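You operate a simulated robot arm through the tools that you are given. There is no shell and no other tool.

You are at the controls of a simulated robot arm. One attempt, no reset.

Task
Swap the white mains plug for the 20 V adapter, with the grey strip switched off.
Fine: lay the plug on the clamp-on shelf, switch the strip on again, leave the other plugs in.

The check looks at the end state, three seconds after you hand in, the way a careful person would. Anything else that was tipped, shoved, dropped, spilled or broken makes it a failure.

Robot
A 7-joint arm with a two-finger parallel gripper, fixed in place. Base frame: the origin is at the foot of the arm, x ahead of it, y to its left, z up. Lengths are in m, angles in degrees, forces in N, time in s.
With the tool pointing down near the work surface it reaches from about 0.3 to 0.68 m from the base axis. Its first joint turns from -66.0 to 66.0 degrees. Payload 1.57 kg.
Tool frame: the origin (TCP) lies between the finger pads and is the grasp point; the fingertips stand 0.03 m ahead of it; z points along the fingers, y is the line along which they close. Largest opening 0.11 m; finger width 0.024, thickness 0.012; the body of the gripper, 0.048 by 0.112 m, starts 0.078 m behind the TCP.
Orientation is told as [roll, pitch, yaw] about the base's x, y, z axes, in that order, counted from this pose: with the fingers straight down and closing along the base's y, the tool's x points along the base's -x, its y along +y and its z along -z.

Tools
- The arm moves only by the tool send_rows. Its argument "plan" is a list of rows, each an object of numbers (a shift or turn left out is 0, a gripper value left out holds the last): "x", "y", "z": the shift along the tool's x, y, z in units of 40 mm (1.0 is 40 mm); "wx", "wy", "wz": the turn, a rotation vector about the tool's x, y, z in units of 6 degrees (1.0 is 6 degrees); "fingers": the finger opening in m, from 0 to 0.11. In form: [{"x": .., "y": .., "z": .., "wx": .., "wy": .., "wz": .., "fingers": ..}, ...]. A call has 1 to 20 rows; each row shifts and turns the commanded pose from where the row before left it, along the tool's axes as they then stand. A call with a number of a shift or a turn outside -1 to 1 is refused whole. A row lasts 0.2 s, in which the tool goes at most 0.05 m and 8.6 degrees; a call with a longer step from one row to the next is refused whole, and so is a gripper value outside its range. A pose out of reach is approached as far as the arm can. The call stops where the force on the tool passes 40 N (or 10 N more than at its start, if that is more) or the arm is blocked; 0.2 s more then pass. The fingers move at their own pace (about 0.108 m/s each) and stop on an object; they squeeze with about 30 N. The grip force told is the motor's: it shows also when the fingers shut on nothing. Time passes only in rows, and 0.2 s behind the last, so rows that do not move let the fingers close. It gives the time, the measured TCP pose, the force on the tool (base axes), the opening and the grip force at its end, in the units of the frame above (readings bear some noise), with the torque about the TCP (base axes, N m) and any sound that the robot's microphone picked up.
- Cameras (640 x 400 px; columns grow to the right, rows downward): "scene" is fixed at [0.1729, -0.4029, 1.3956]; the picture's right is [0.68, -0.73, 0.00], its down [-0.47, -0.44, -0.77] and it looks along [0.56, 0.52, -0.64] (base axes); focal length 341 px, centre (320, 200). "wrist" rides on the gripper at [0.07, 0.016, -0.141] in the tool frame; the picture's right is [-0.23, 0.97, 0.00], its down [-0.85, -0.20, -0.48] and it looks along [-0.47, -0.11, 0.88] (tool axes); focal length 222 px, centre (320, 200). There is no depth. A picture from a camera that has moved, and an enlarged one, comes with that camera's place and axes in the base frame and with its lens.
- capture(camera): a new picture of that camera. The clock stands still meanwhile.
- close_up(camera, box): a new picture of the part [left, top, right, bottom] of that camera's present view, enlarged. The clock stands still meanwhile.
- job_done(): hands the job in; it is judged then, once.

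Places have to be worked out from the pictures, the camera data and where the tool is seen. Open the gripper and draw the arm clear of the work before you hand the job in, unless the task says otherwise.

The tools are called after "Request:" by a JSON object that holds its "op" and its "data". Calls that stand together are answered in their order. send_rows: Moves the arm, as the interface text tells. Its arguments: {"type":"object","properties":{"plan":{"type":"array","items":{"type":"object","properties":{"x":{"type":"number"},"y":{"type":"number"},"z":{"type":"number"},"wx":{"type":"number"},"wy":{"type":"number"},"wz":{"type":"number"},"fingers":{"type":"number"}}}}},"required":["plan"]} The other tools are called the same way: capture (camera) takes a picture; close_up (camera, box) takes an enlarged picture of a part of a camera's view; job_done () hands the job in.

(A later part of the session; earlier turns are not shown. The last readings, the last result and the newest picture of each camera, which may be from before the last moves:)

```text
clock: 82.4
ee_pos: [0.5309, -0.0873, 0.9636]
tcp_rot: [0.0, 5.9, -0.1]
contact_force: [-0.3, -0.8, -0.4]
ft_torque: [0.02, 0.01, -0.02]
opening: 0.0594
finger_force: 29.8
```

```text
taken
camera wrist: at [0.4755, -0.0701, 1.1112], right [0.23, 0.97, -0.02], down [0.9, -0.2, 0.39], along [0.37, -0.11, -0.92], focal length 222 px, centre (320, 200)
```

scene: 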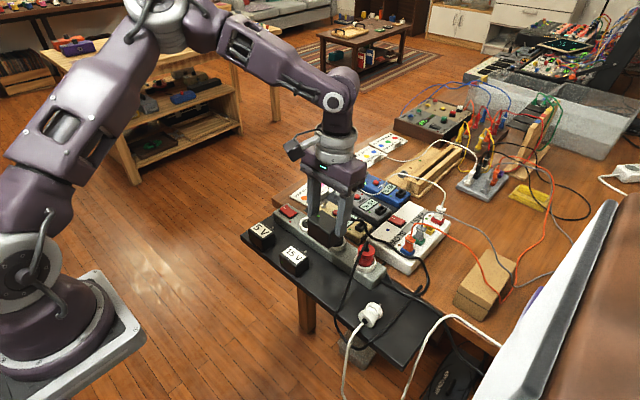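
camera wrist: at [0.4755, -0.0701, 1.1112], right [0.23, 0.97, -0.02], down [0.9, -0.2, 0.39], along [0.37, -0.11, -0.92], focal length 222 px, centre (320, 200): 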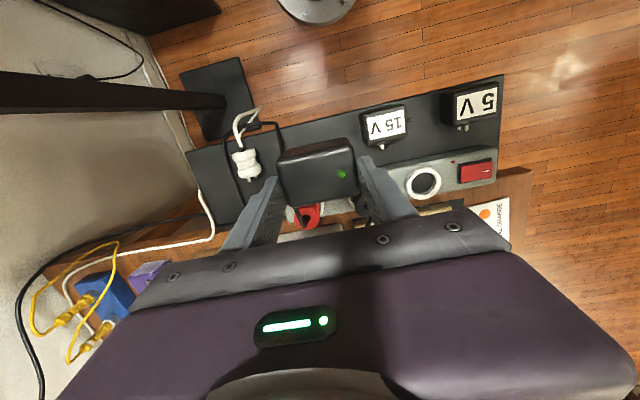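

The adapter now hangs with its rear face up. I zoom in on it to check pins and boss are pointing straight down.

Request:
{"op": "close_up", "data": {"camera": "scene", "box": [280, 160, 400, 270]}}

Request:
{"op": "close_up", "data": {"camera": "wrist", "box": [240, 110, 480, 250]}}

```text
3.64 times, centred on (340, 215) of scene
camera zoom: at [0.1729, -0.4029, 1.3956], right [0.68, -0.73, 0.0], down [-0.47, -0.44, -0.77], along [0.56, 0.52, -0.64], focal length 1239 px, centre (247, 146)
```

zoom: 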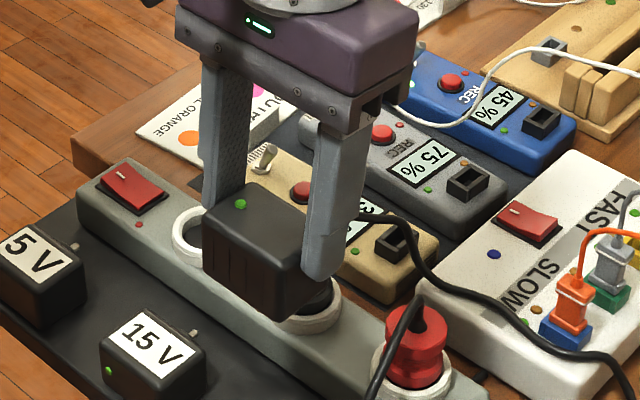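

```text
2.67 times, centred on (360, 180) of wrist
camera zoom: at [0.4755, -0.0701, 1.1112], right [0.23, 0.97, -0.02], down [0.9, -0.2, 0.39], along [0.37, -0.11, -0.92], focal length 592 px, centre (213, 253)
```

zoom: 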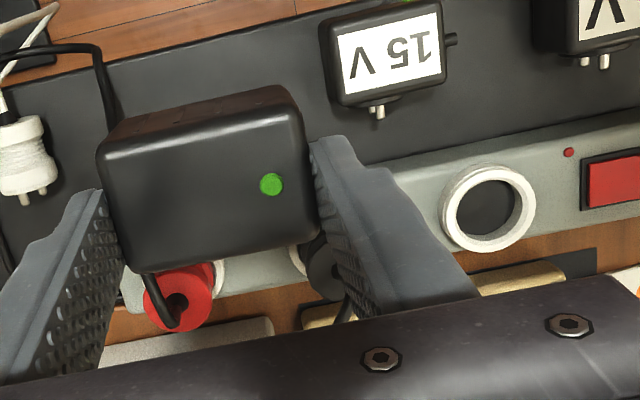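

To insert within about a millimetre I need an accurate socket position, so I take high-zoom views of the empty socket from both cameras.

Request:
{"op": "close_up", "data": {"camera": "wrist", "box": [398, 160, 448, 204]}}

Request:
{"op": "close_up", "data": {"camera": "scene", "box": [286, 208, 326, 238]}}

```text
9.09 times, centred on (423, 182) of wrist
camera zoom: at [0.4755, -0.0701, 1.1112], right [0.23, 0.97, -0.02], down [0.9, -0.2, 0.39], along [0.37, -0.11, -0.92], focal length 2019 px, centre (-616, 364)
```

zoom: 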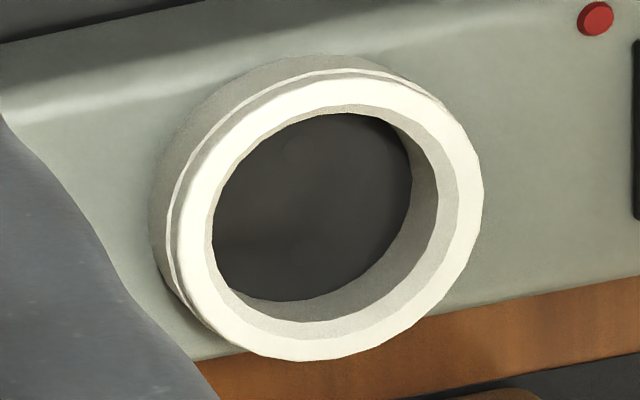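

```text
13.33 times, centred on (306, 223) of scene
camera zoom: at [0.1729, -0.4029, 1.3956], right [0.68, -0.73, 0.0], down [-0.47, -0.44, -0.77], along [0.56, 0.52, -0.64], focal length 4544 px, centre (507, -107)
```

zoom: 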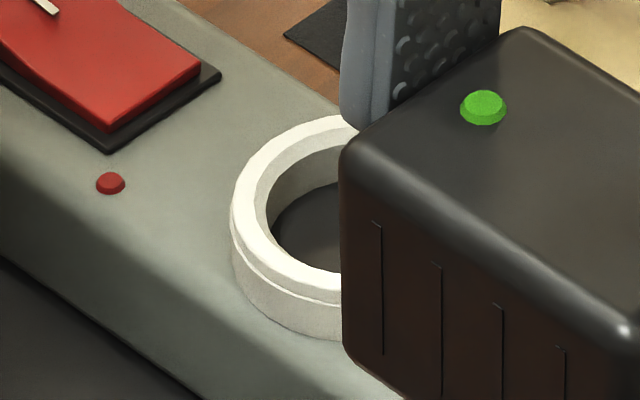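

The views put the socket rim centre near (0.614, 0.0507, 0.786). I carry the adapter above it (accounting for the boss offset of about 6.5 mm in y) and stay well above the rim.

Request:
{"op": "send_rows", "data": {"plan": [{"y": 0.72, "x": -0.433, "z": -0.045}, {"y": 0.72, "x": -0.433, "z": -0.045}, {"y": 0.72, "x": -0.433, "z": -0.045}, {"y": 0.72, "x": -0.433, "z": -0.045}, {"y": 0.72, "x": -0.433, "z": -0.045}, {"y": 0}, {"y": 0}]}}

Request:
{"op": "close_up", "data": {"camera": "scene", "box": [260, 150, 360, 250]}}

Request:
{"op": "capture", "data": {"camera": "wrist"}}

```text
clock: 84.0
ee_pos: [0.6174, 0.0603, 0.9646]
tcp_rot: [-0.1, 5.9, 0.0]
contact_force: [0.7, -0.5, -1.3]
ft_torque: [0.0, 0.0, 0.01]
opening: 0.0591
finger_force: 29.6
```

```text
4.00 times, centred on (310, 200) of scene
camera zoom: at [0.1729, -0.4029, 1.3956], right [0.68, -0.73, 0.0], down [-0.47, -0.44, -0.77], along [0.56, 0.52, -0.64], focal length 1363 px, centre (360, 200)
```

zoom: 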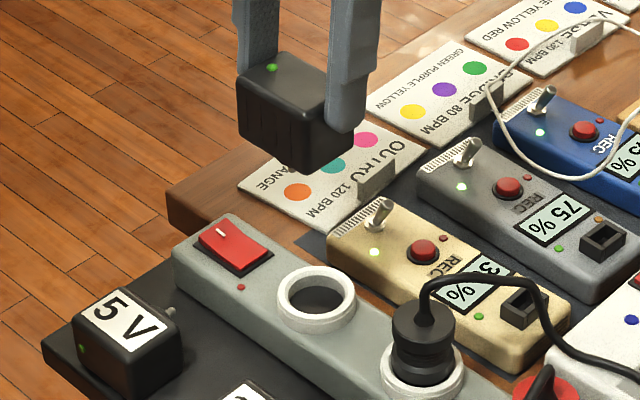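

```text
taken
camera wrist: at [0.5633, 0.0765, 1.113], right [0.23, 0.97, -0.02], down [0.9, -0.2, 0.39], along [0.37, -0.11, -0.92], focal length 222 px, centre (320, 200)
```

wrist: 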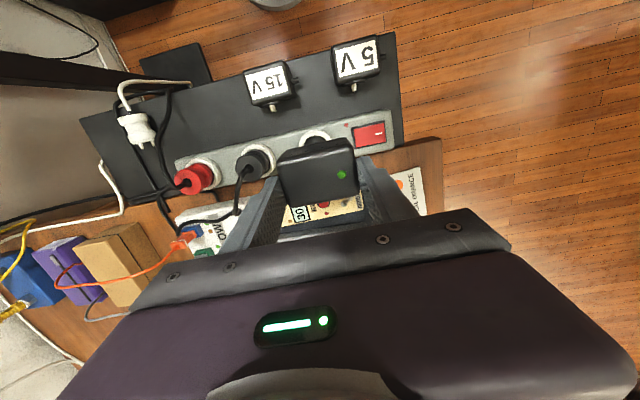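

The ring is unobstructed here. I lower to about 10–15 mm between pins and rim and compare pins/boss with the ring in a high zoom.

Request:
{"op": "close_up", "data": {"camera": "scene", "box": [296, 208, 328, 236]}}

Request:
{"op": "send_rows", "data": {"plan": [{"z": 0.56, "x": -0.058}, {"z": 0.56, "x": -0.058}, {"z": 0.56, "x": -0.058}, {"z": 0.5, "x": -0.052}, {"y": 0}]}}

Request:
{"op": "close_up", "data": {"camera": "scene", "box": [280, 190, 344, 240]}}

```text
14.29 times, centred on (312, 222) of scene
camera zoom: at [0.1729, -0.4029, 1.3956], right [0.68, -0.73, 0.0], down [-0.47, -0.44, -0.77], along [0.56, 0.52, -0.64], focal length 4868 px, centre (434, -114)
```

zoom: 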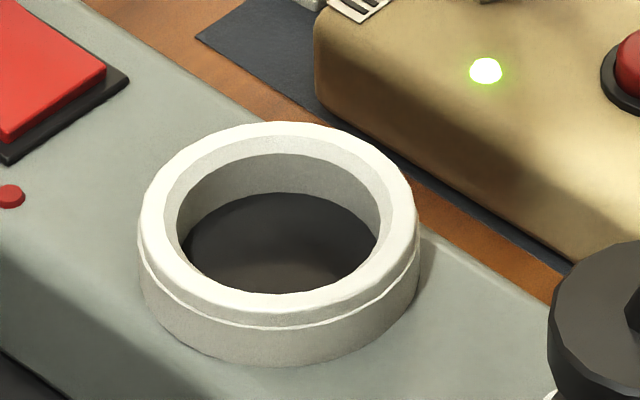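

```text
clock: 85.2
ee_pos: [0.6179, 0.0568, 0.8744]
tcp_rot: [0.0, 5.8, 0.0]
contact_force: [-0.9, 0.3, -2.4]
ft_torque: [-0.01, -0.02, 0.02]
opening: 0.0595
finger_force: 29.6
```

```text
8.00 times, centred on (312, 215) of scene
camera zoom: at [0.1729, -0.4029, 1.3956], right [0.68, -0.73, 0.0], down [-0.47, -0.44, -0.77], along [0.56, 0.52, -0.64], focal length 2726 px, centre (384, 80)
```

zoom: 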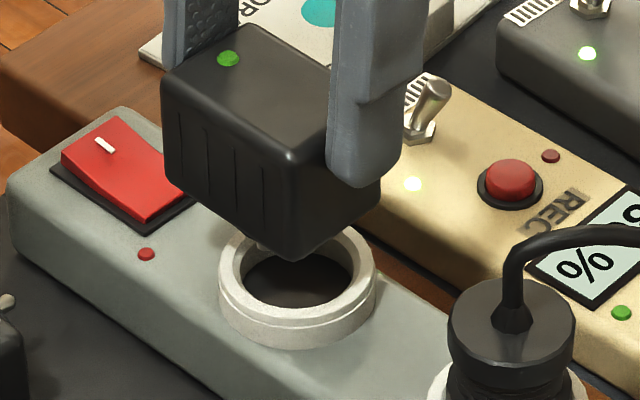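

The relative geometry looks close. I zoom further to find the boss and pin under the box.

Request:
{"op": "close_up", "data": {"camera": "scene", "box": [302, 206, 334, 234]}}

```text
14.29 times, centred on (318, 220) of scene
camera zoom: at [0.1729, -0.4029, 1.3956], right [0.68, -0.73, 0.0], down [-0.47, -0.44, -0.77], along [0.56, 0.52, -0.64], focal length 4868 px, centre (349, -86)
```

zoom: 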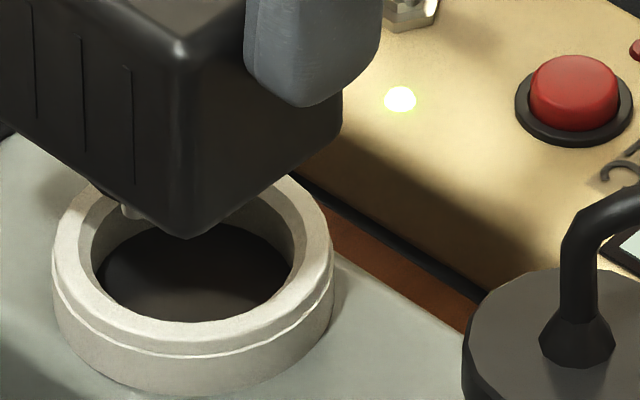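

I see a small bright feature, probably the near pin's tip. I zoom in further on it.

Request:
{"op": "close_up", "data": {"camera": "scene", "box": [304, 214, 320, 226]}}

```text
16.00 times, centred on (312, 220) of scene
camera zoom: at [0.1729, -0.4029, 1.3956], right [0.68, -0.73, 0.0], down [-0.47, -0.44, -0.77], along [0.56, 0.52, -0.64], focal length 5453 px, centre (448, -120)
```

zoom: 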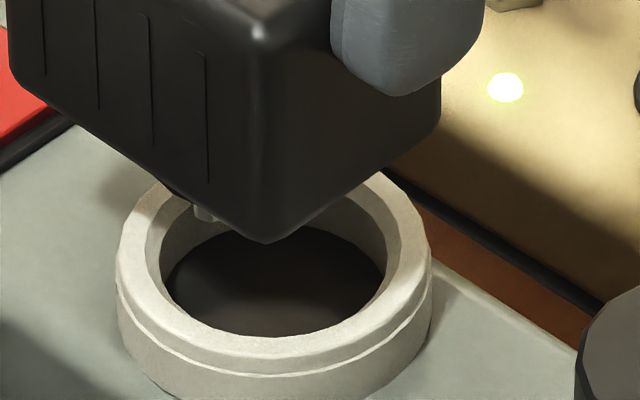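

The near pin appears about 4 mm to the left/near side of where it should be, which fits the boss axis being ~4 mm short in x and ~1 mm too far in +y. I correct this and lower 7 mm for a finer check.

Request:
{"op": "send_rows", "data": {"plan": [{"x": -0.107, "z": -0.011, "y": -0.025}, {"z": 0.174, "x": -0.018}, {"y": 0}]}}

Request:
{"op": "close_up", "data": {"camera": "scene", "box": [304, 214, 320, 226]}}

Request:
{"op": "close_up", "data": {"camera": "wrist", "box": [250, 70, 410, 190]}}

```text
clock: 86.0
ee_pos: [0.621, 0.0562, 0.8666]
tcp_rot: [0.0, 5.8, 0.0]
contact_force: [-0.4, 0.2, -1.6]
ft_torque: [0.01, 0.01, 0.01]
opening: 0.0591
finger_force: 30.1
```

```text
16.00 times, centred on (312, 220) of scene
camera zoom: at [0.1729, -0.4029, 1.3956], right [0.68, -0.73, 0.0], down [-0.47, -0.44, -0.77], along [0.56, 0.52, -0.64], focal length 5453 px, centre (448, -120)
```

zoom: 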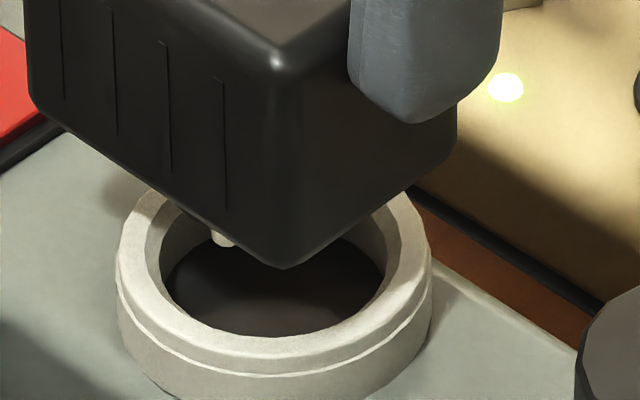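

```text
3.33 times, centred on (330, 130) of wrist
camera zoom: at [0.5672, 0.0735, 1.016], right [0.23, 0.97, -0.02], down [0.9, -0.2, 0.39], along [0.37, -0.11, -0.92], focal length 740 px, centre (287, 433)
```

zoom: 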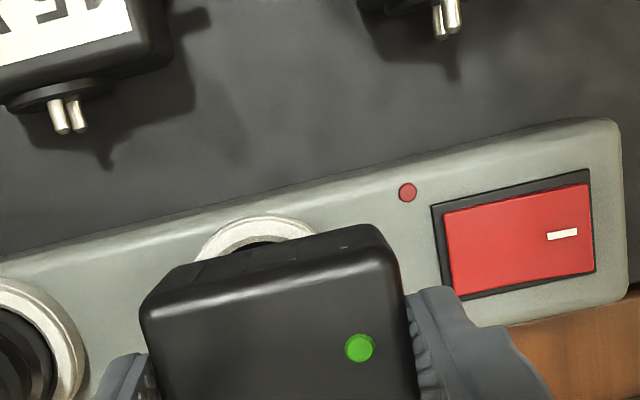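

The alignment is now within ~1.5 mm. To interpret the pin position properly I measure the pin spacing and boss diameter on the identical 15 V adapter.

Request:
{"op": "close_up", "data": {"camera": "wrist", "box": [228, 80, 284, 120]}}

Request:
{"op": "close_up", "data": {"camera": "wrist", "box": [360, 64, 400, 92]}}

```text
10.00 times, centred on (256, 100) of wrist
camera zoom: at [0.5672, 0.0735, 1.016], right [0.23, 0.97, -0.02], down [0.9, -0.2, 0.39], along [0.37, -0.11, -0.92], focal length 2221 px, centre (960, 1200)
```

zoom: 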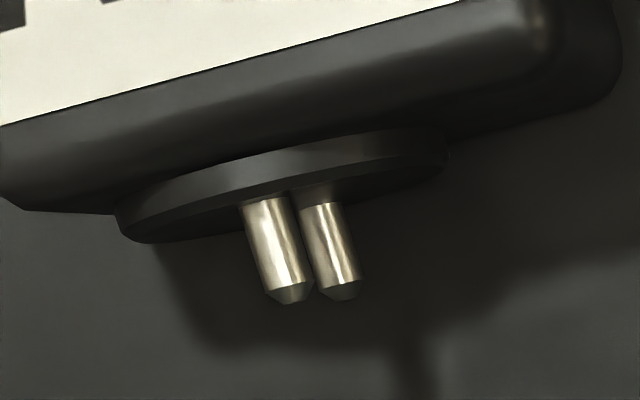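

```text
14.29 times, centred on (380, 78) of wrist
camera zoom: at [0.5672, 0.0735, 1.016], right [0.23, 0.97, -0.02], down [0.9, -0.2, 0.39], along [0.37, -0.11, -0.92], focal length 3173 px, centre (-537, 1943)
```

zoom: 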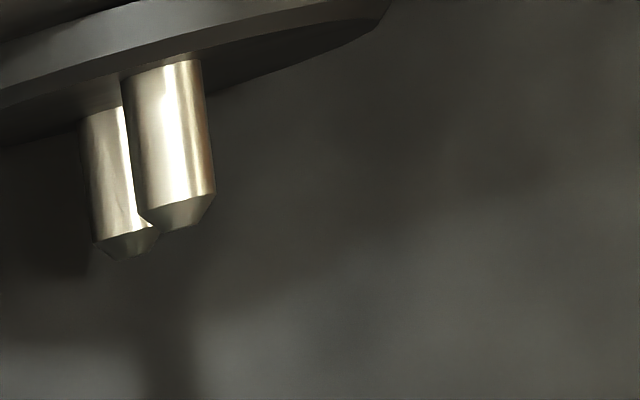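

Pin spacing is ≈18.6 mm and the boss ≈37 mm wide against a 38.6 mm recess. I correct by about 1.2 mm in x and −0.8 mm in y, then lower until the pins are inside the ring while the boss is still just above the rim.

Request:
{"op": "send_rows", "data": {"plan": [{"x": -0.03, "z": -0.003, "y": -0.02}, {"z": 0.17, "x": -0.018}, {"z": 0.15, "x": -0.016}, {"y": 0}]}}

Request:
{"op": "close_up", "data": {"camera": "scene", "box": [304, 214, 320, 226]}}

Request:
{"op": "close_up", "data": {"camera": "wrist", "box": [250, 70, 410, 190]}}

```text
clock: 87.0
ee_pos: [0.6216, 0.0558, 0.8531]
tcp_rot: [0.0, 6.0, 0.0]
contact_force: [-2.0, 0.1, -2.5]
ft_torque: [-0.01, 0.14, -0.04]
opening: 0.0593
finger_force: 30.2
```

```text
16.00 times, centred on (312, 220) of scene
camera zoom: at [0.1729, -0.4029, 1.3956], right [0.68, -0.73, 0.0], down [-0.47, -0.44, -0.77], along [0.56, 0.52, -0.64], focal length 5453 px, centre (448, -120)
```

zoom: 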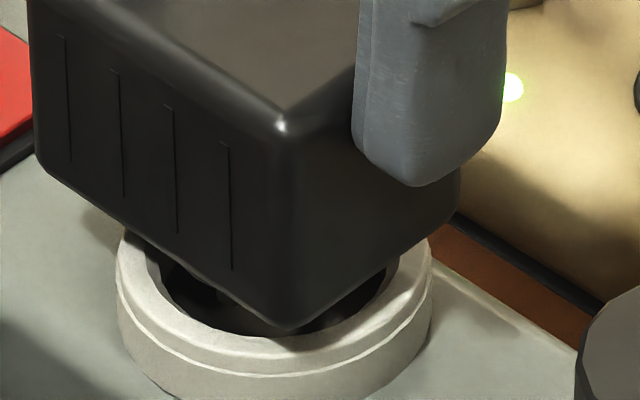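

```text
3.33 times, centred on (330, 130) of wrist
camera zoom: at [0.5677, 0.0732, 1.0029], right [0.23, 0.97, -0.02], down [0.9, -0.2, 0.39], along [0.37, -0.11, -0.92], focal length 740 px, centre (287, 433)
```

zoom: 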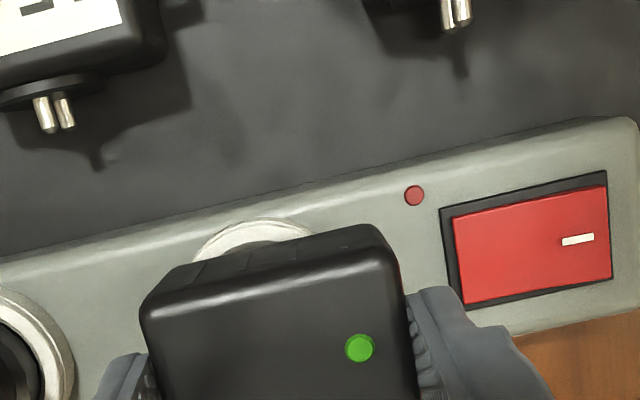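

There's a slight sideways contact (−2 N in x at pin/boss level). I look closer at the boss relative to the ring.

Request:
{"op": "close_up", "data": {"camera": "scene", "box": [302, 215, 322, 230]}}

Request:
{"op": "close_up", "data": {"camera": "wrist", "box": [290, 125, 330, 150]}}

```text
16.00 times, centred on (312, 222) of scene
camera zoom: at [0.1729, -0.4029, 1.3956], right [0.68, -0.73, 0.0], down [-0.47, -0.44, -0.77], along [0.56, 0.52, -0.64], focal length 5453 px, centre (448, -160)
```

zoom: 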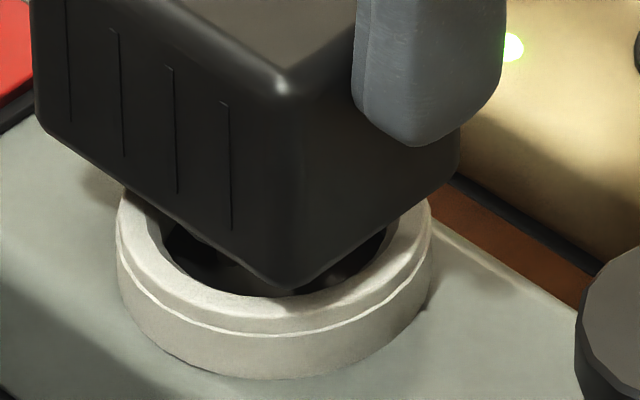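

```text
16.00 times, centred on (310, 138) of wrist
camera zoom: at [0.5677, 0.0732, 1.0029], right [0.23, 0.97, -0.02], down [0.9, -0.2, 0.39], along [0.37, -0.11, -0.92], focal length 3554 px, centre (480, 1200)
```

zoom: 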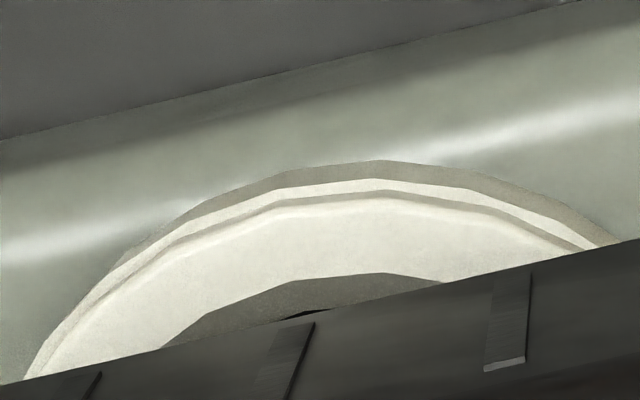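

The visible ring arc fits a circle centred at (0.6151, 0.0497), and the boss axis should now be within ~1 mm of it. I take a still reading to average the noise and see whether the contact force is real.

Request:
{"op": "send_rows", "data": {"plan": [{"y": 0}]}}

Request:
{"op": "send_rows", "data": {"plan": [{"y": 0}]}}

Request:
{"op": "send_rows", "data": {"plan": [{"y": 0}]}}

```text
clock: 87.4
ee_pos: [0.6216, 0.0562, 0.8534]
tcp_rot: [-0.1, 6.0, 0.1]
contact_force: [-3.2, 0.1, -3.2]
ft_torque: [0.02, 0.25, -0.05]
opening: 0.0594
finger_force: 29.6
```

```text
clock: 87.8
ee_pos: [0.6218, 0.0558, 0.8531]
tcp_rot: [0.1, 5.9, 0.0]
contact_force: [-4.9, -1.3, -2.8]
ft_torque: [0.01, 0.3, -0.06]
opening: 0.0595
finger_force: 30.0
```

```text
clock: 88.2
ee_pos: [0.6217, 0.0555, 0.8538]
tcp_rot: [0.0, 6.0, -0.1]
contact_force: [-5.9, -0.2, -3.4]
ft_torque: [0.0, 0.36, -0.02]
opening: 0.0594
finger_force: 30.5
```

The sideways force is growing (−5.9 N in x, lever about 61 mm below the TCP), meaning something pushes the adapter's lower end to −x. I ease 2 mm to −x and watch the reaction.

Request:
{"op": "send_rows", "data": {"plan": [{"x": 0.05, "z": 0.005}, {"y": 0}]}}

Request:
{"op": "send_rows", "data": {"plan": [{"y": 0}]}}

Request:
{"op": "close_up", "data": {"camera": "scene", "box": [292, 200, 332, 230]}}

```text
clock: 88.8
ee_pos: [0.6206, 0.0561, 0.8539]
tcp_rot: [0.0, 5.7, 0.0]
contact_force: [0.2, -0.1, -0.9]
ft_torque: [-0.02, -0.02, -0.01]
opening: 0.0598
finger_force: 30.2
```

```text
clock: 89.2
ee_pos: [0.6205, 0.0561, 0.8538]
tcp_rot: [0.0, 5.9, 0.0]
contact_force: [0.2, 0.4, -1.8]
ft_torque: [-0.01, -0.01, -0.01]
opening: 0.0594
finger_force: 30.3
```

```text
13.33 times, centred on (312, 215) of scene
camera zoom: at [0.1729, -0.4029, 1.3956], right [0.68, -0.73, 0.0], down [-0.47, -0.44, -0.77], along [0.56, 0.52, -0.64], focal length 4544 px, centre (427, 0)
```

zoom: 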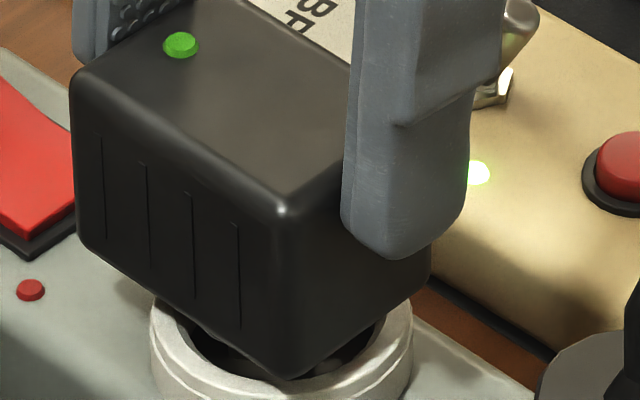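

The contact vanished after easing back, so I likely touched the +x inner edge of the ring with the boss; the centre should be about here. I press down in 1 mm steps and watch the force.

Request:
{"op": "send_rows", "data": {"plan": [{"z": 0.025, "x": -0.0026}, {"z": 0.025, "x": -0.0026}, {"z": 0.025, "x": -0.0026}, {"y": 0}]}}

Request:
{"op": "send_rows", "data": {"plan": [{"y": 0}]}}

```text
clock: 90.2
ee_pos: [0.6188, 0.0543, 0.8498]
tcp_rot: [0.0, 5.9, 0.0]
contact_force: [-0.4, -0.5, -1.5]
ft_torque: [-0.01, -0.02, 0.0]
opening: 0.0593
finger_force: 29.9
```

```text
clock: 90.6
ee_pos: [0.6197, 0.055, 0.8514]
tcp_rot: [0.1, 5.9, 0.0]
contact_force: [-0.6, 0.5, -0.9]
ft_torque: [0.02, -0.04, 0.01]
opening: 0.0595
finger_force: 30.0
```

No resistance yet. I continue down in 1 mm steps.

Request:
{"op": "send_rows", "data": {"plan": [{"z": 0.025, "x": -0.0026}, {"z": 0.025, "x": -0.0026}, {"z": 0.025, "x": -0.0026}, {"y": 0}]}}

Request:
{"op": "send_rows", "data": {"plan": [{"y": 0}]}}

Request:
{"op": "close_up", "data": {"camera": "scene", "box": [292, 205, 332, 235]}}

```text
clock: 91.6
ee_pos: [0.6201, 0.0562, 0.8487]
tcp_rot: [0.0, 5.9, 0.1]
contact_force: [0.0, -0.6, -7.0]
ft_torque: [0.06, -0.05, -0.01]
opening: 0.0593
finger_force: 30.2
```

```text
clock: 92.0
ee_pos: [0.6202, 0.0561, 0.8483]
tcp_rot: [0.0, 5.9, 0.0]
contact_force: [-0.2, -0.1, -7.0]
ft_torque: [0.04, -0.06, -0.03]
opening: 0.0593
finger_force: 29.8
```

```text
13.33 times, centred on (312, 220) of scene
camera zoom: at [0.1731, -0.4029, 1.3956], right [0.68, -0.73, 0.0], down [-0.47, -0.44, -0.77], along [0.56, 0.52, -0.64], focal length 4544 px, centre (427, -67)
```

zoom: 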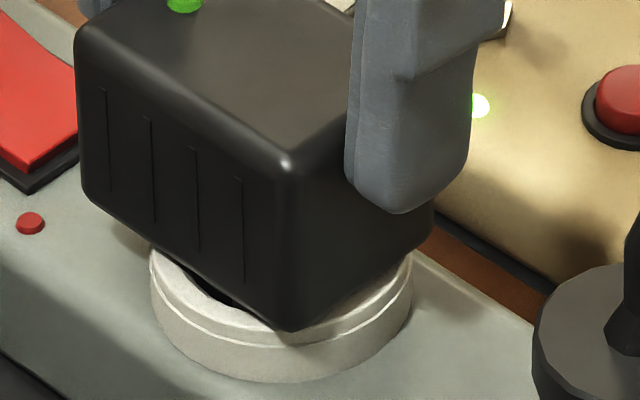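

The force reading is −7 N in z, i.e. the adapter is being drawn down, so the socket seems to be engaging. I continue to lower in small steps.

Request:
{"op": "send_rows", "data": {"plan": [{"z": 0.025, "x": -0.0026}, {"z": 0.025, "x": -0.0026}, {"y": 0}]}}

Request:
{"op": "send_rows", "data": {"plan": [{"z": 0.025, "x": -0.0026}, {"z": 0.025, "x": -0.0026}, {"y": 0}]}}

Request:
{"op": "close_up", "data": {"camera": "scene", "box": [292, 205, 332, 235]}}

```text
clock: 92.8
ee_pos: [0.6203, 0.0561, 0.8468]
tcp_rot: [0.0, 5.7, 0.0]
contact_force: [-3.3, 0.5, 7.2]
ft_torque: [-0.02, 0.07, 0.0]
opening: 0.0594
finger_force: 30.1
```

```text
clock: 93.6
ee_pos: [0.6198, 0.0555, 0.8458]
tcp_rot: [-0.1, 5.7, 0.0]
contact_force: [-2.7, 4.3, 29.9]
ft_torque: [0.11, 0.05, -0.03]
opening: 0.0597
finger_force: 30.0
```

```text
13.33 times, centred on (312, 220) of scene
camera zoom: at [0.1723, -0.4029, 1.3957], right [0.68, -0.73, 0.0], down [-0.47, -0.44, -0.77], along [0.56, 0.52, -0.64], focal length 4544 px, centre (427, -67)
```

zoom: 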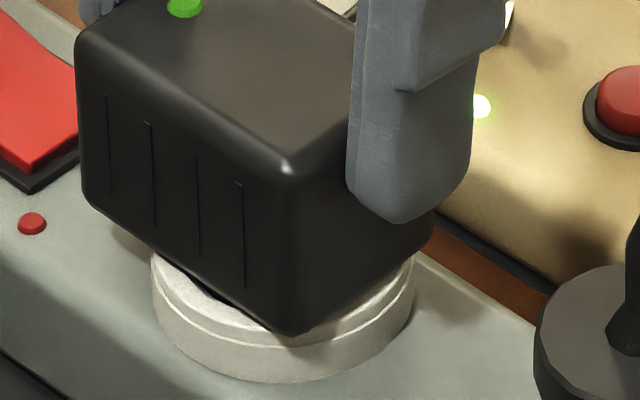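

There is now +30 N upward reaction at TCP z≈0.846. I zoom in on the gap between box and ring to judge whether it is seated.

Request:
{"op": "close_up", "data": {"camera": "scene", "box": [301, 218, 319, 232]}}

Request:
{"op": "close_up", "data": {"camera": "wrist", "box": [286, 120, 334, 150]}}

Request:
{"op": "capture", "data": {"camera": "wrist"}}

```text
16.00 times, centred on (310, 225) of scene
camera zoom: at [0.1723, -0.4029, 1.3957], right [0.68, -0.73, 0.0], down [-0.47, -0.44, -0.77], along [0.56, 0.52, -0.64], focal length 5453 px, centre (480, -200)
```

zoom: 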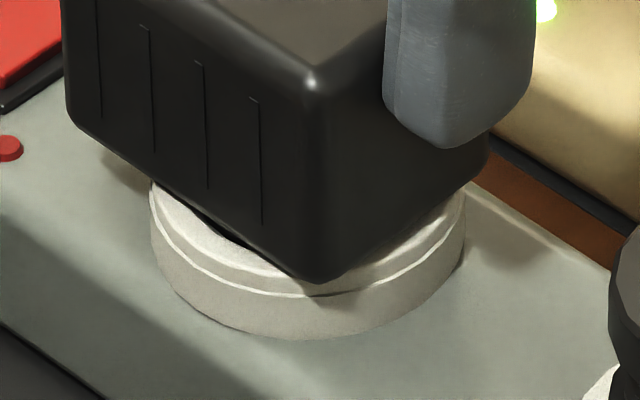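

```text
13.33 times, centred on (310, 135) of wrist
camera zoom: at [0.566, 0.0728, 0.9951], right [0.23, 0.97, -0.02], down [0.9, -0.2, 0.39], along [0.38, -0.11, -0.92], focal length 2962 px, centre (453, 1067)
```

zoom: 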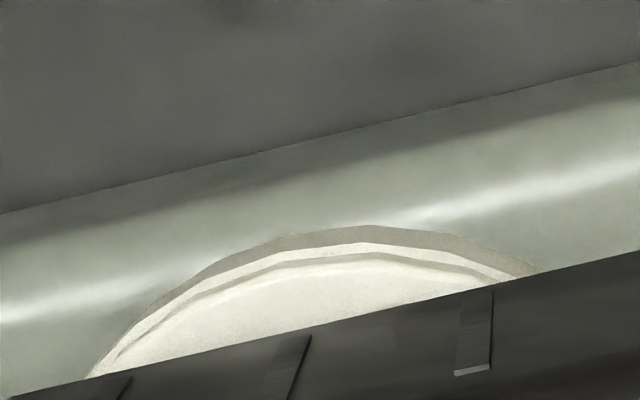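

```text
taken
camera wrist: at [0.566, 0.0728, 0.9951], right [0.23, 0.97, -0.02], down [0.9, -0.2, 0.39], along [0.38, -0.11, -0.92], focal length 222 px, centre (320, 200)
```

wrist: 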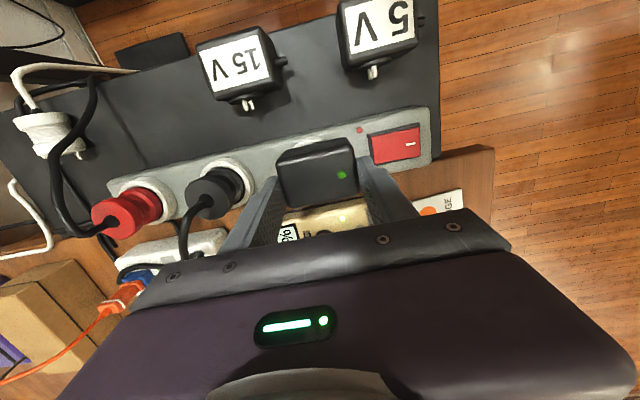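

The visual gap still looks like ~3 mm, but the forces suggest a bilateral hold (it pulled down before pushing back). I relieve the pressure by 2 mm to see how it behaves.

Request:
{"op": "send_rows", "data": {"plan": [{"z": -0.05, "x": 0.005}, {"y": 0}]}}

Request:
{"op": "send_rows", "data": {"plan": [{"z": -0.025, "x": 0.0026}, {"y": 0}]}}

Request:
{"op": "close_up", "data": {"camera": "scene", "box": [301, 218, 319, 232]}}

```text
clock: 94.2
ee_pos: [0.6198, 0.0553, 0.847]
tcp_rot: [-0.1, 5.9, 0.0]
contact_force: [6.4, 1.9, 7.6]
ft_torque: [0.08, -0.55, 0.08]
opening: 0.0593
finger_force: 29.8
```

```text
clock: 94.8
ee_pos: [0.6203, 0.0553, 0.8466]
tcp_rot: [-0.1, 5.9, 0.0]
contact_force: [8.9, 0.5, -10.7]
ft_torque: [0.11, -0.74, 0.02]
opening: 0.0593
finger_force: 29.6
```

```text
16.00 times, centred on (310, 225) of scene
camera zoom: at [0.1733, -0.4028, 1.3955], right [0.68, -0.73, 0.0], down [-0.47, -0.44, -0.77], along [0.56, 0.52, -0.64], focal length 5453 px, centre (480, -200)
```

zoom: 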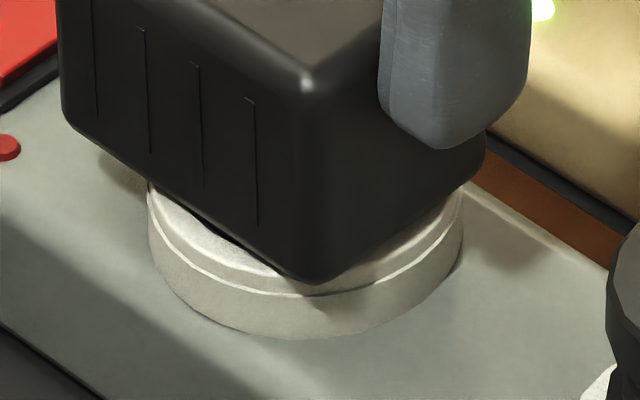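

Pulling up is now resisted by about 10 N, so the pins are engaged in the socket but the box isn't flush yet. I relax the load, release the adapter and will press it home from above with closed fingers.

Request:
{"op": "send_rows", "data": {"plan": [{"z": 0.02, "x": -0.002}, {"y": 0, "fingers": 0.082}, {"y": 0}, {"y": 0}]}}

Request:
{"op": "close_up", "data": {"camera": "scene", "box": [292, 200, 332, 230]}}

```text
clock: 95.8
ee_pos: [0.6197, 0.0566, 0.8474]
tcp_rot: [0.0, 5.9, 0.0]
contact_force: [0.5, 0.0, 0.5]
ft_torque: [-0.02, -0.01, 0.02]
opening: 0.0818
finger_force: 0.0
```

```text
13.33 times, centred on (312, 215) of scene
camera zoom: at [0.1729, -0.4029, 1.3956], right [0.68, -0.73, 0.0], down [-0.47, -0.44, -0.77], along [0.56, 0.52, -0.64], focal length 4544 px, centre (427, 0)
```

zoom: 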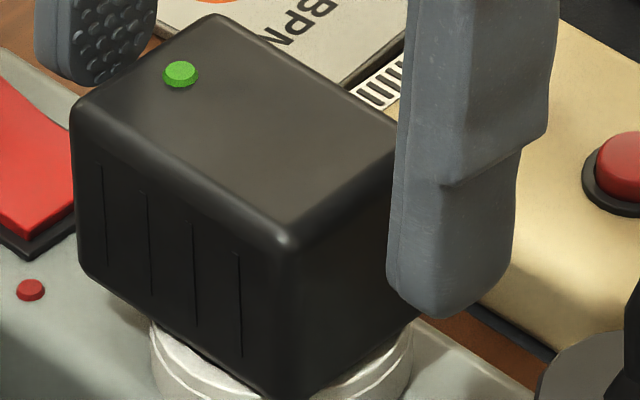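

The adapter stands on its own in the socket. I withdraw upward and take a clear look at how it sits.

Request:
{"op": "send_rows", "data": {"plan": [{"z": -0.4, "x": 0.041}, {"z": -0.6, "x": 0.062}, {"z": -0.7, "x": 0.072}, {"wy": -0.98}, {"x": 0.6}, {"x": 0.6}, {"x": 0}]}}

Request:
{"op": "close_up", "data": {"camera": "scene", "box": [292, 200, 332, 230]}}

Request:
{"op": "close_up", "data": {"camera": "scene", "box": [260, 170, 388, 270]}}

Request:
{"op": "capture", "data": {"camera": "wrist"}}

```text
clock: 97.4
ee_pos: [0.5723, 0.0547, 0.9155]
tcp_rot: [0.0, 0.0, 0.0]
contact_force: [0.1, 0.1, 0.3]
ft_torque: [0.04, -0.03, 0.02]
opening: 0.0819
finger_force: 0.0
```

```text
13.33 times, centred on (312, 215) of scene
camera zoom: at [0.1729, -0.4029, 1.3956], right [0.68, -0.73, 0.0], down [-0.47, -0.44, -0.77], along [0.56, 0.52, -0.64], focal length 4544 px, centre (427, 0)
```

zoom: 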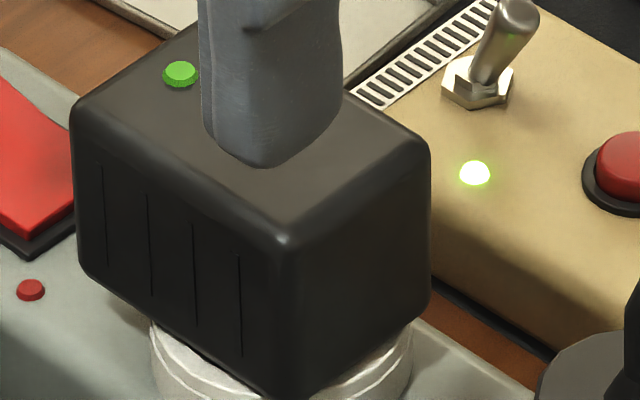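

```text
4.00 times, centred on (324, 220) of scene
camera zoom: at [0.1729, -0.4029, 1.3956], right [0.68, -0.73, 0.0], down [-0.47, -0.44, -0.77], along [0.56, 0.52, -0.64], focal length 1363 px, centre (304, 120)
```

zoom: 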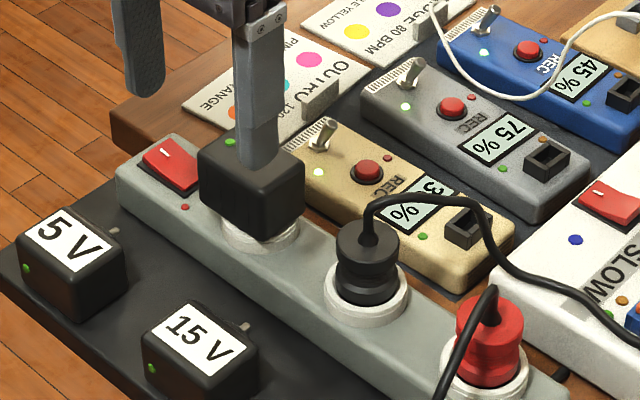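

```text
taken
camera wrist: at [0.5035, 0.0715, 1.0572], right [0.23, 0.97, 0.0], down [0.86, -0.2, 0.48], along [0.47, -0.11, -0.88], focal length 222 px, centre (320, 200)
```

wrist: 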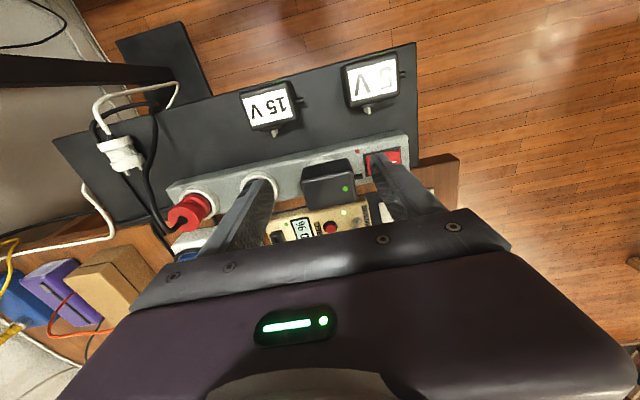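

The adapter stands upright. I close the fingers, move above the boss axis (≈0.615, 0.050) and press down on its top in small steps.

Request:
{"op": "send_rows", "data": {"plan": [{"fingers": 0}, {"fingers": 0}, {"x": -0.53, "y": -0.06}, {"x": -0.54, "y": -0.06}, {"z": 0.5}, {"z": 0.5}, {"z": 0}]}}

Request:
{"op": "close_up", "data": {"camera": "scene", "box": [282, 180, 346, 230]}}

```text
clock: 99.0
ee_pos: [0.6151, 0.0512, 0.8772]
tcp_rot: [0.0, -0.1, 0.1]
contact_force: [0.4, -0.6, -0.4]
ft_torque: [-0.01, -0.02, 0.02]
opening: 0.0
finger_force: 20.9
```

```text
8.00 times, centred on (314, 205) of scene
camera zoom: at [0.1729, -0.4029, 1.3956], right [0.68, -0.73, 0.0], down [-0.47, -0.44, -0.77], along [0.56, 0.52, -0.64], focal length 2726 px, centre (368, 160)
```

zoom: 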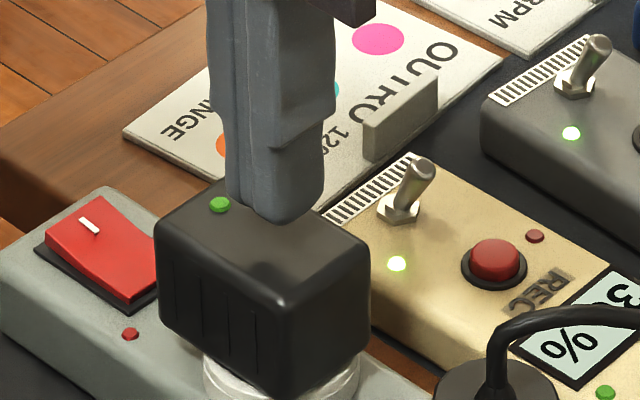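

The closed fingers are above the adapter's top. I press down in 2 mm, then 1 mm steps.

Request:
{"op": "send_rows", "data": {"plan": [{"z": 0.1}, {"z": 0.1}, {"z": 0.05}, {"z": 0.05}, {"z": 0.025}, {"z": 0.025}, {"z": 0}]}}

Request:
{"op": "close_up", "data": {"camera": "scene", "box": [292, 205, 332, 235]}}

```text
clock: 100.4
ee_pos: [0.6161, 0.0507, 0.8653]
tcp_rot: [0.0, -0.2, 0.1]
contact_force: [-5.8, 0.5, 12.9]
ft_torque: [0.01, 0.31, 0.01]
opening: 0.0
finger_force: 21.3
stopped in row 7: the force on the tool passed its limit at 43 N (the readings are from after the stop); the commanded pose is now the measured one
```

```text
13.33 times, centred on (312, 220) of scene
camera zoom: at [0.1725, -0.4029, 1.3956], right [0.68, -0.73, 0.0], down [-0.47, -0.44, -0.77], along [0.56, 0.52, -0.64], focal length 4544 px, centre (427, -67)
```

zoom: 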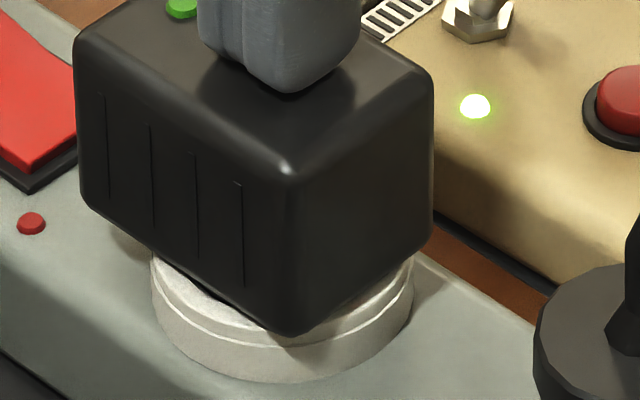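

A 43 N push did not move it any further, so it is against a hard stop; the top is at z≈0.835. I want a side view of the box/ring gap, so I back off and pitch the wrist camera to look horizontally from the robot side.

Request:
{"op": "send_rows", "data": {"plan": [{"z": -0.5}, {"z": -0.5}, {"x": 0.8}, {"x": 0.8}, {"x": 0.8}, {"wy": -1}, {"wy": -1}, {"wy": -1}, {"wy": -1}, {"wy": -1}, {"wy": -1}, {"wy": -1}, {"wy": -1}, {"wy": 0}]}}

Request:
{"op": "send_rows", "data": {"plan": [{"wy": -1}, {"wy": -1}, {"wy": 0}]}}

Request:
{"op": "capture", "data": {"camera": "wrist"}}

```text
clock: 103.4
ee_pos: [0.519, 0.0506, 0.9045]
tcp_rot: [0.0, -48.1, 0.1]
contact_force: [0.6, 0.2, -0.4]
ft_torque: [-0.01, -0.03, 0.01]
opening: 0.0
finger_force: 21.4
```

```text
clock: 104.2
ee_pos: [0.5178, 0.0503, 0.9032]
tcp_rot: [-0.2, -60.3, 0.0]
contact_force: [0.6, 0.1, -0.1]
ft_torque: [0.01, 0.02, 0.03]
opening: 0.0
finger_force: 21.4
```

```text
taken
camera wrist: at [0.3634, 0.0677, 0.9141], right [0.11, 0.97, 0.2], down [0.01, -0.2, 0.98], along [0.99, -0.11, -0.03], focal length 222 px, centre (320, 200)
```

wrist: 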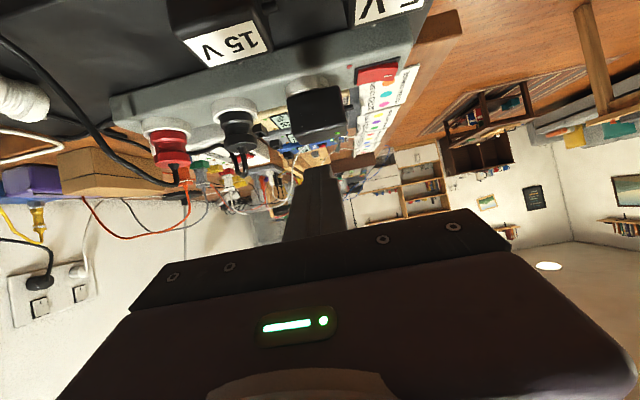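

This gives a side view (upside down). I zoom in on the adapter and ring.

Request:
{"op": "close_up", "data": {"camera": "wrist", "box": [270, 65, 360, 155]}}

Request:
{"op": "close_up", "data": {"camera": "wrist", "box": [130, 80, 290, 190]}}

```text
4.44 times, centred on (315, 110) of wrist
camera zoom: at [0.3634, 0.0677, 0.9141], right [0.11, 0.97, 0.2], down [0.01, -0.2, 0.98], along [0.99, -0.11, -0.03], focal length 987 px, centre (342, 600)
```

zoom: 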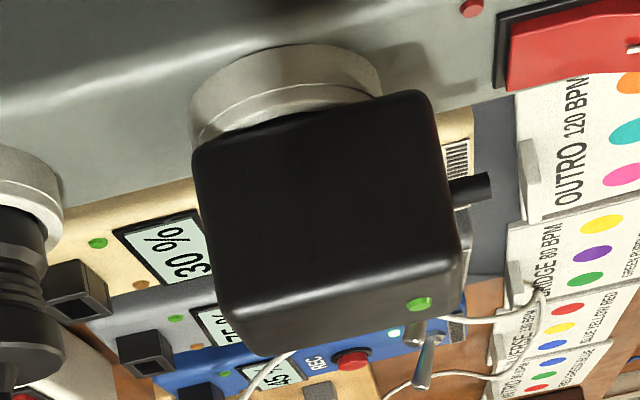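

```text
3.64 times, centred on (210, 135) of wrist
camera zoom: at [0.3634, 0.0677, 0.9141], right [0.11, 0.97, 0.2], down [0.01, -0.2, 0.98], along [0.99, -0.11, -0.03], focal length 808 px, centre (720, 436)
```

zoom: 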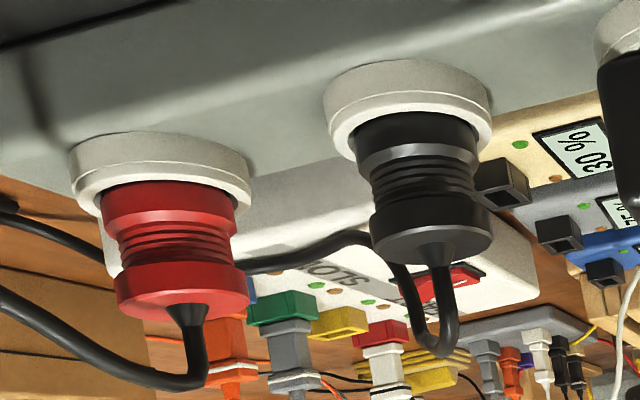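

The camera is too high to see under the box, so I lower it to roughly ring level and look again.

Request:
{"op": "send_rows", "data": {"plan": [{"x": 0.687, "z": 0.057, "y": 0.1}, {"x": 0.687, "z": 0.057, "y": 0.1}, {"x": 0.687, "z": 0.057, "y": 0.1}, {"x": 0}]}}

Request:
{"op": "capture", "data": {"camera": "wrist"}}

Request:
{"op": "close_up", "data": {"camera": "wrist", "box": [250, 100, 370, 200]}}

```text
clock: 105.2
ee_pos: [0.4832, 0.062, 0.8294]
tcp_rot: [0.0, -60.2, 0.0]
contact_force: [-0.2, -0.2, 0.5]
ft_torque: [0.0, -0.01, 0.0]
opening: 0.0
finger_force: 21.3
```

```text
taken
camera wrist: at [0.3276, 0.0791, 0.8409], right [0.11, 0.97, 0.2], down [0.01, -0.2, 0.98], along [0.99, -0.11, -0.03], focal length 222 px, centre (320, 200)
```

wrist: 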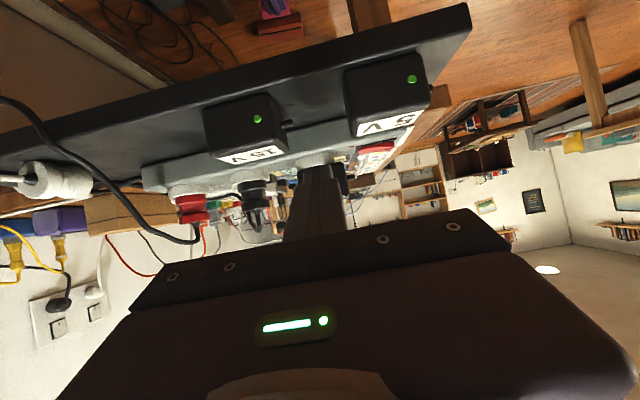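

```text
4.00 times, centred on (310, 150) of wrist
camera zoom: at [0.3276, 0.0791, 0.8409], right [0.11, 0.97, 0.2], down [0.01, -0.2, 0.98], along [0.99, -0.11, -0.03], focal length 888 px, centre (360, 400)
```

zoom: 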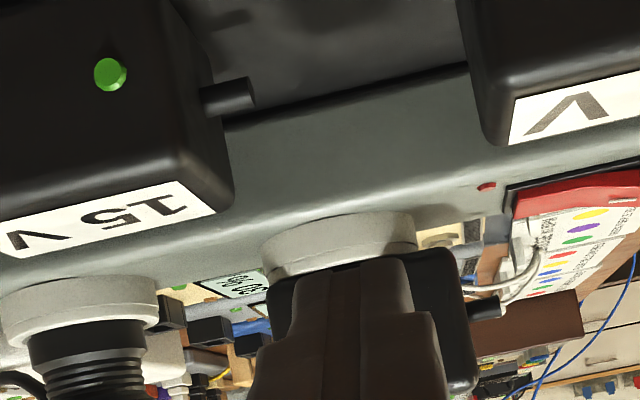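

The ring/box interface is visible beside the fingers; I zoom in on it.

Request:
{"op": "close_up", "data": {"camera": "wrist", "box": [290, 150, 354, 180]}}

Request:
{"op": "close_up", "data": {"camera": "wrist", "box": [228, 160, 276, 200]}}

```text
10.00 times, centred on (322, 165) of wrist
camera zoom: at [0.3276, 0.0791, 0.8409], right [0.11, 0.97, 0.2], down [0.01, -0.2, 0.98], along [0.99, -0.11, -0.03], focal length 2221 px, centre (300, 550)
```

zoom: 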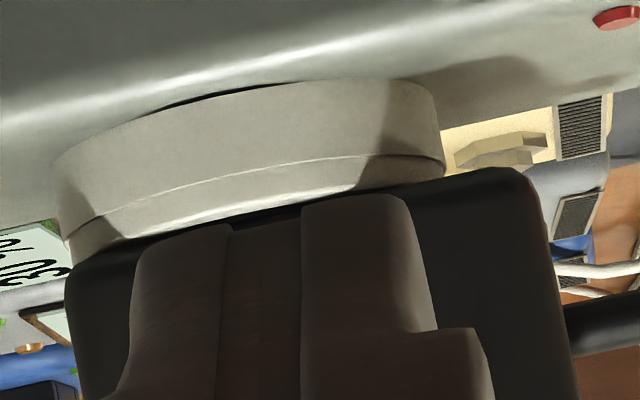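

```text
10.00 times, centred on (252, 180) of wrist
camera zoom: at [0.3276, 0.0791, 0.8409], right [0.11, 0.97, 0.2], down [0.01, -0.2, 0.98], along [0.99, -0.11, -0.03], focal length 2221 px, centre (1000, 400)
```

zoom: 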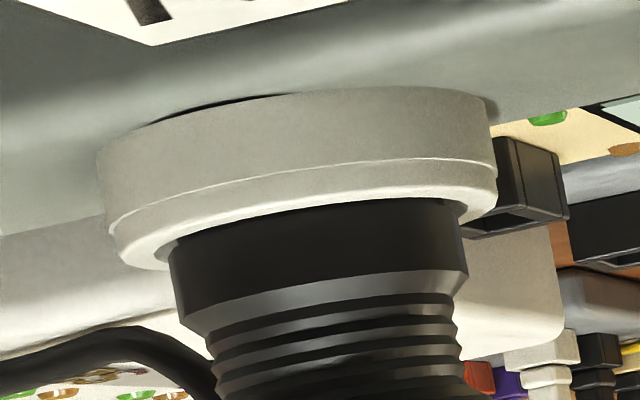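

The box face sits flush against the ring's rim (the rim band matches the black plug's seat, and 43 N found a hard stop), so the adapter is fully plugged in. Next I rise, return to vertical and go above the raised +y end of the rocker.

Request:
{"op": "send_rows", "data": {"plan": [{"x": -0.72, "z": -0.41}, {"x": -0.72, "z": -0.41}, {"x": -0.72, "z": -0.41}, {"wy": 1}, {"wy": 1}, {"wy": 1}, {"wy": 1}, {"wy": 1}, {"wy": 1}, {"wy": 1}, {"wy": 1}, {"wy": 1}, {"wy": 1}, {"x": 0}]}}

Request:
{"op": "send_rows", "data": {"plan": [{"x": -0.7, "y": 0.45}, {"x": -0.7, "y": 0.45}, {"x": -0.7, "y": 0.45}, {"x": -0.7, "y": 0.45}, {"x": -0.5, "y": 0.35}, {"x": 0}]}}

Request:
{"op": "close_up", "data": {"camera": "wrist", "box": [240, 90, 400, 200]}}

Request:
{"op": "close_up", "data": {"camera": "scene", "box": [240, 150, 368, 250]}}

```text
clock: 108.2
ee_pos: [0.5048, 0.0662, 0.9278]
tcp_rot: [0.1, -0.1, -0.1]
contact_force: [-0.2, -0.1, -0.7]
ft_torque: [0.01, 0.01, 0.03]
opening: 0.0001
finger_force: 21.0
out of reach, approached as far as the arm can: row 2, 3
```

```text
clock: 109.6
ee_pos: [0.6367, 0.1529, 0.9273]
tcp_rot: [0.0, -0.1, -0.1]
contact_force: [0.0, 0.2, 0.4]
ft_torque: [0.0, 0.02, -0.01]
opening: 0.0001
finger_force: 21.4
```

```text
3.64 times, centred on (320, 145) of wrist
camera zoom: at [0.5675, 0.1706, 1.0701], right [0.23, 0.97, 0.0], down [0.85, -0.2, 0.48], along [0.47, -0.11, -0.88], focal length 808 px, centre (320, 400)
```

zoom: 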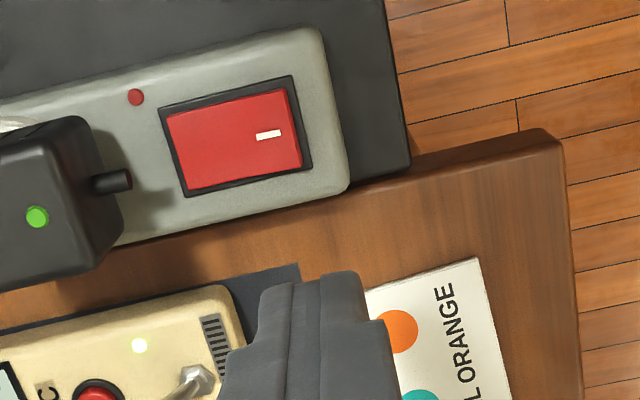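

```text
4.00 times, centred on (304, 200) of scene
camera zoom: at [0.1729, -0.4029, 1.3956], right [0.68, -0.73, 0.0], down [-0.47, -0.44, -0.77], along [0.56, 0.52, -0.64], focal length 1363 px, centre (384, 200)
```

zoom: 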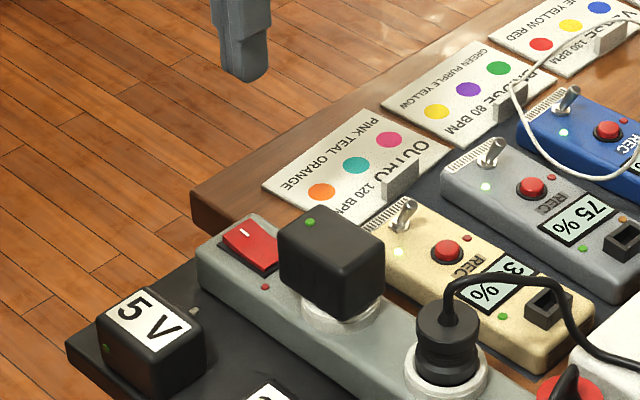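

The rocker's centre is at (0.615, 0.130) with its raised end at +y. I move over (0.615, 0.1465), check, then press down.

Request:
{"op": "send_rows", "data": {"plan": [{"x": 0.54, "y": -0.155}, {"z": 0.6}, {"z": 0.6}, {"z": 0.6}, {"z": 0.5}, {"z": 0}]}}

Request:
{"op": "close_up", "data": {"camera": "scene", "box": [260, 170, 340, 230]}}

Request:
{"op": "close_up", "data": {"camera": "wrist", "box": [240, 80, 400, 200]}}

```text
clock: 111.0
ee_pos: [0.616, 0.1447, 0.8344]
tcp_rot: [0.0, -0.1, 0.1]
contact_force: [-0.2, 0.2, -0.2]
ft_torque: [-0.02, 0.0, 0.0]
opening: 0.0
finger_force: 21.2
```

```text
6.67 times, centred on (300, 200) of scene
camera zoom: at [0.1729, -0.4029, 1.3956], right [0.68, -0.73, 0.0], down [-0.47, -0.44, -0.77], along [0.56, 0.52, -0.64], focal length 2272 px, centre (453, 200)
```

zoom: 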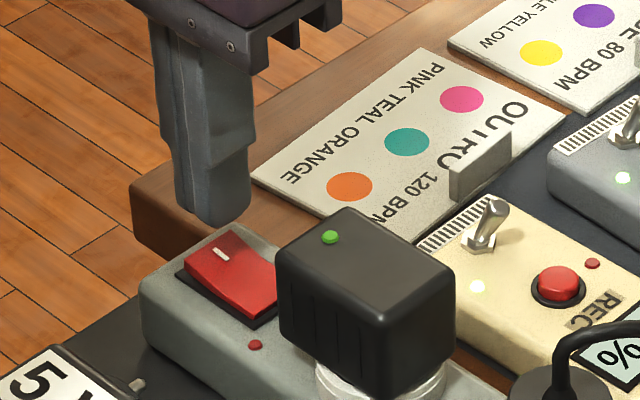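

```text
3.33 times, centred on (320, 140) of wrist
camera zoom: at [0.5466, 0.1614, 0.9773], right [0.23, 0.97, 0.0], down [0.85, -0.2, 0.48], along [0.47, -0.11, -0.88], focal length 740 px, centre (320, 400)
```

zoom: 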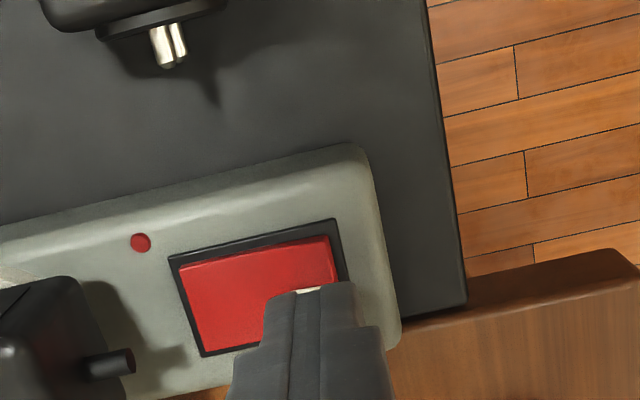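

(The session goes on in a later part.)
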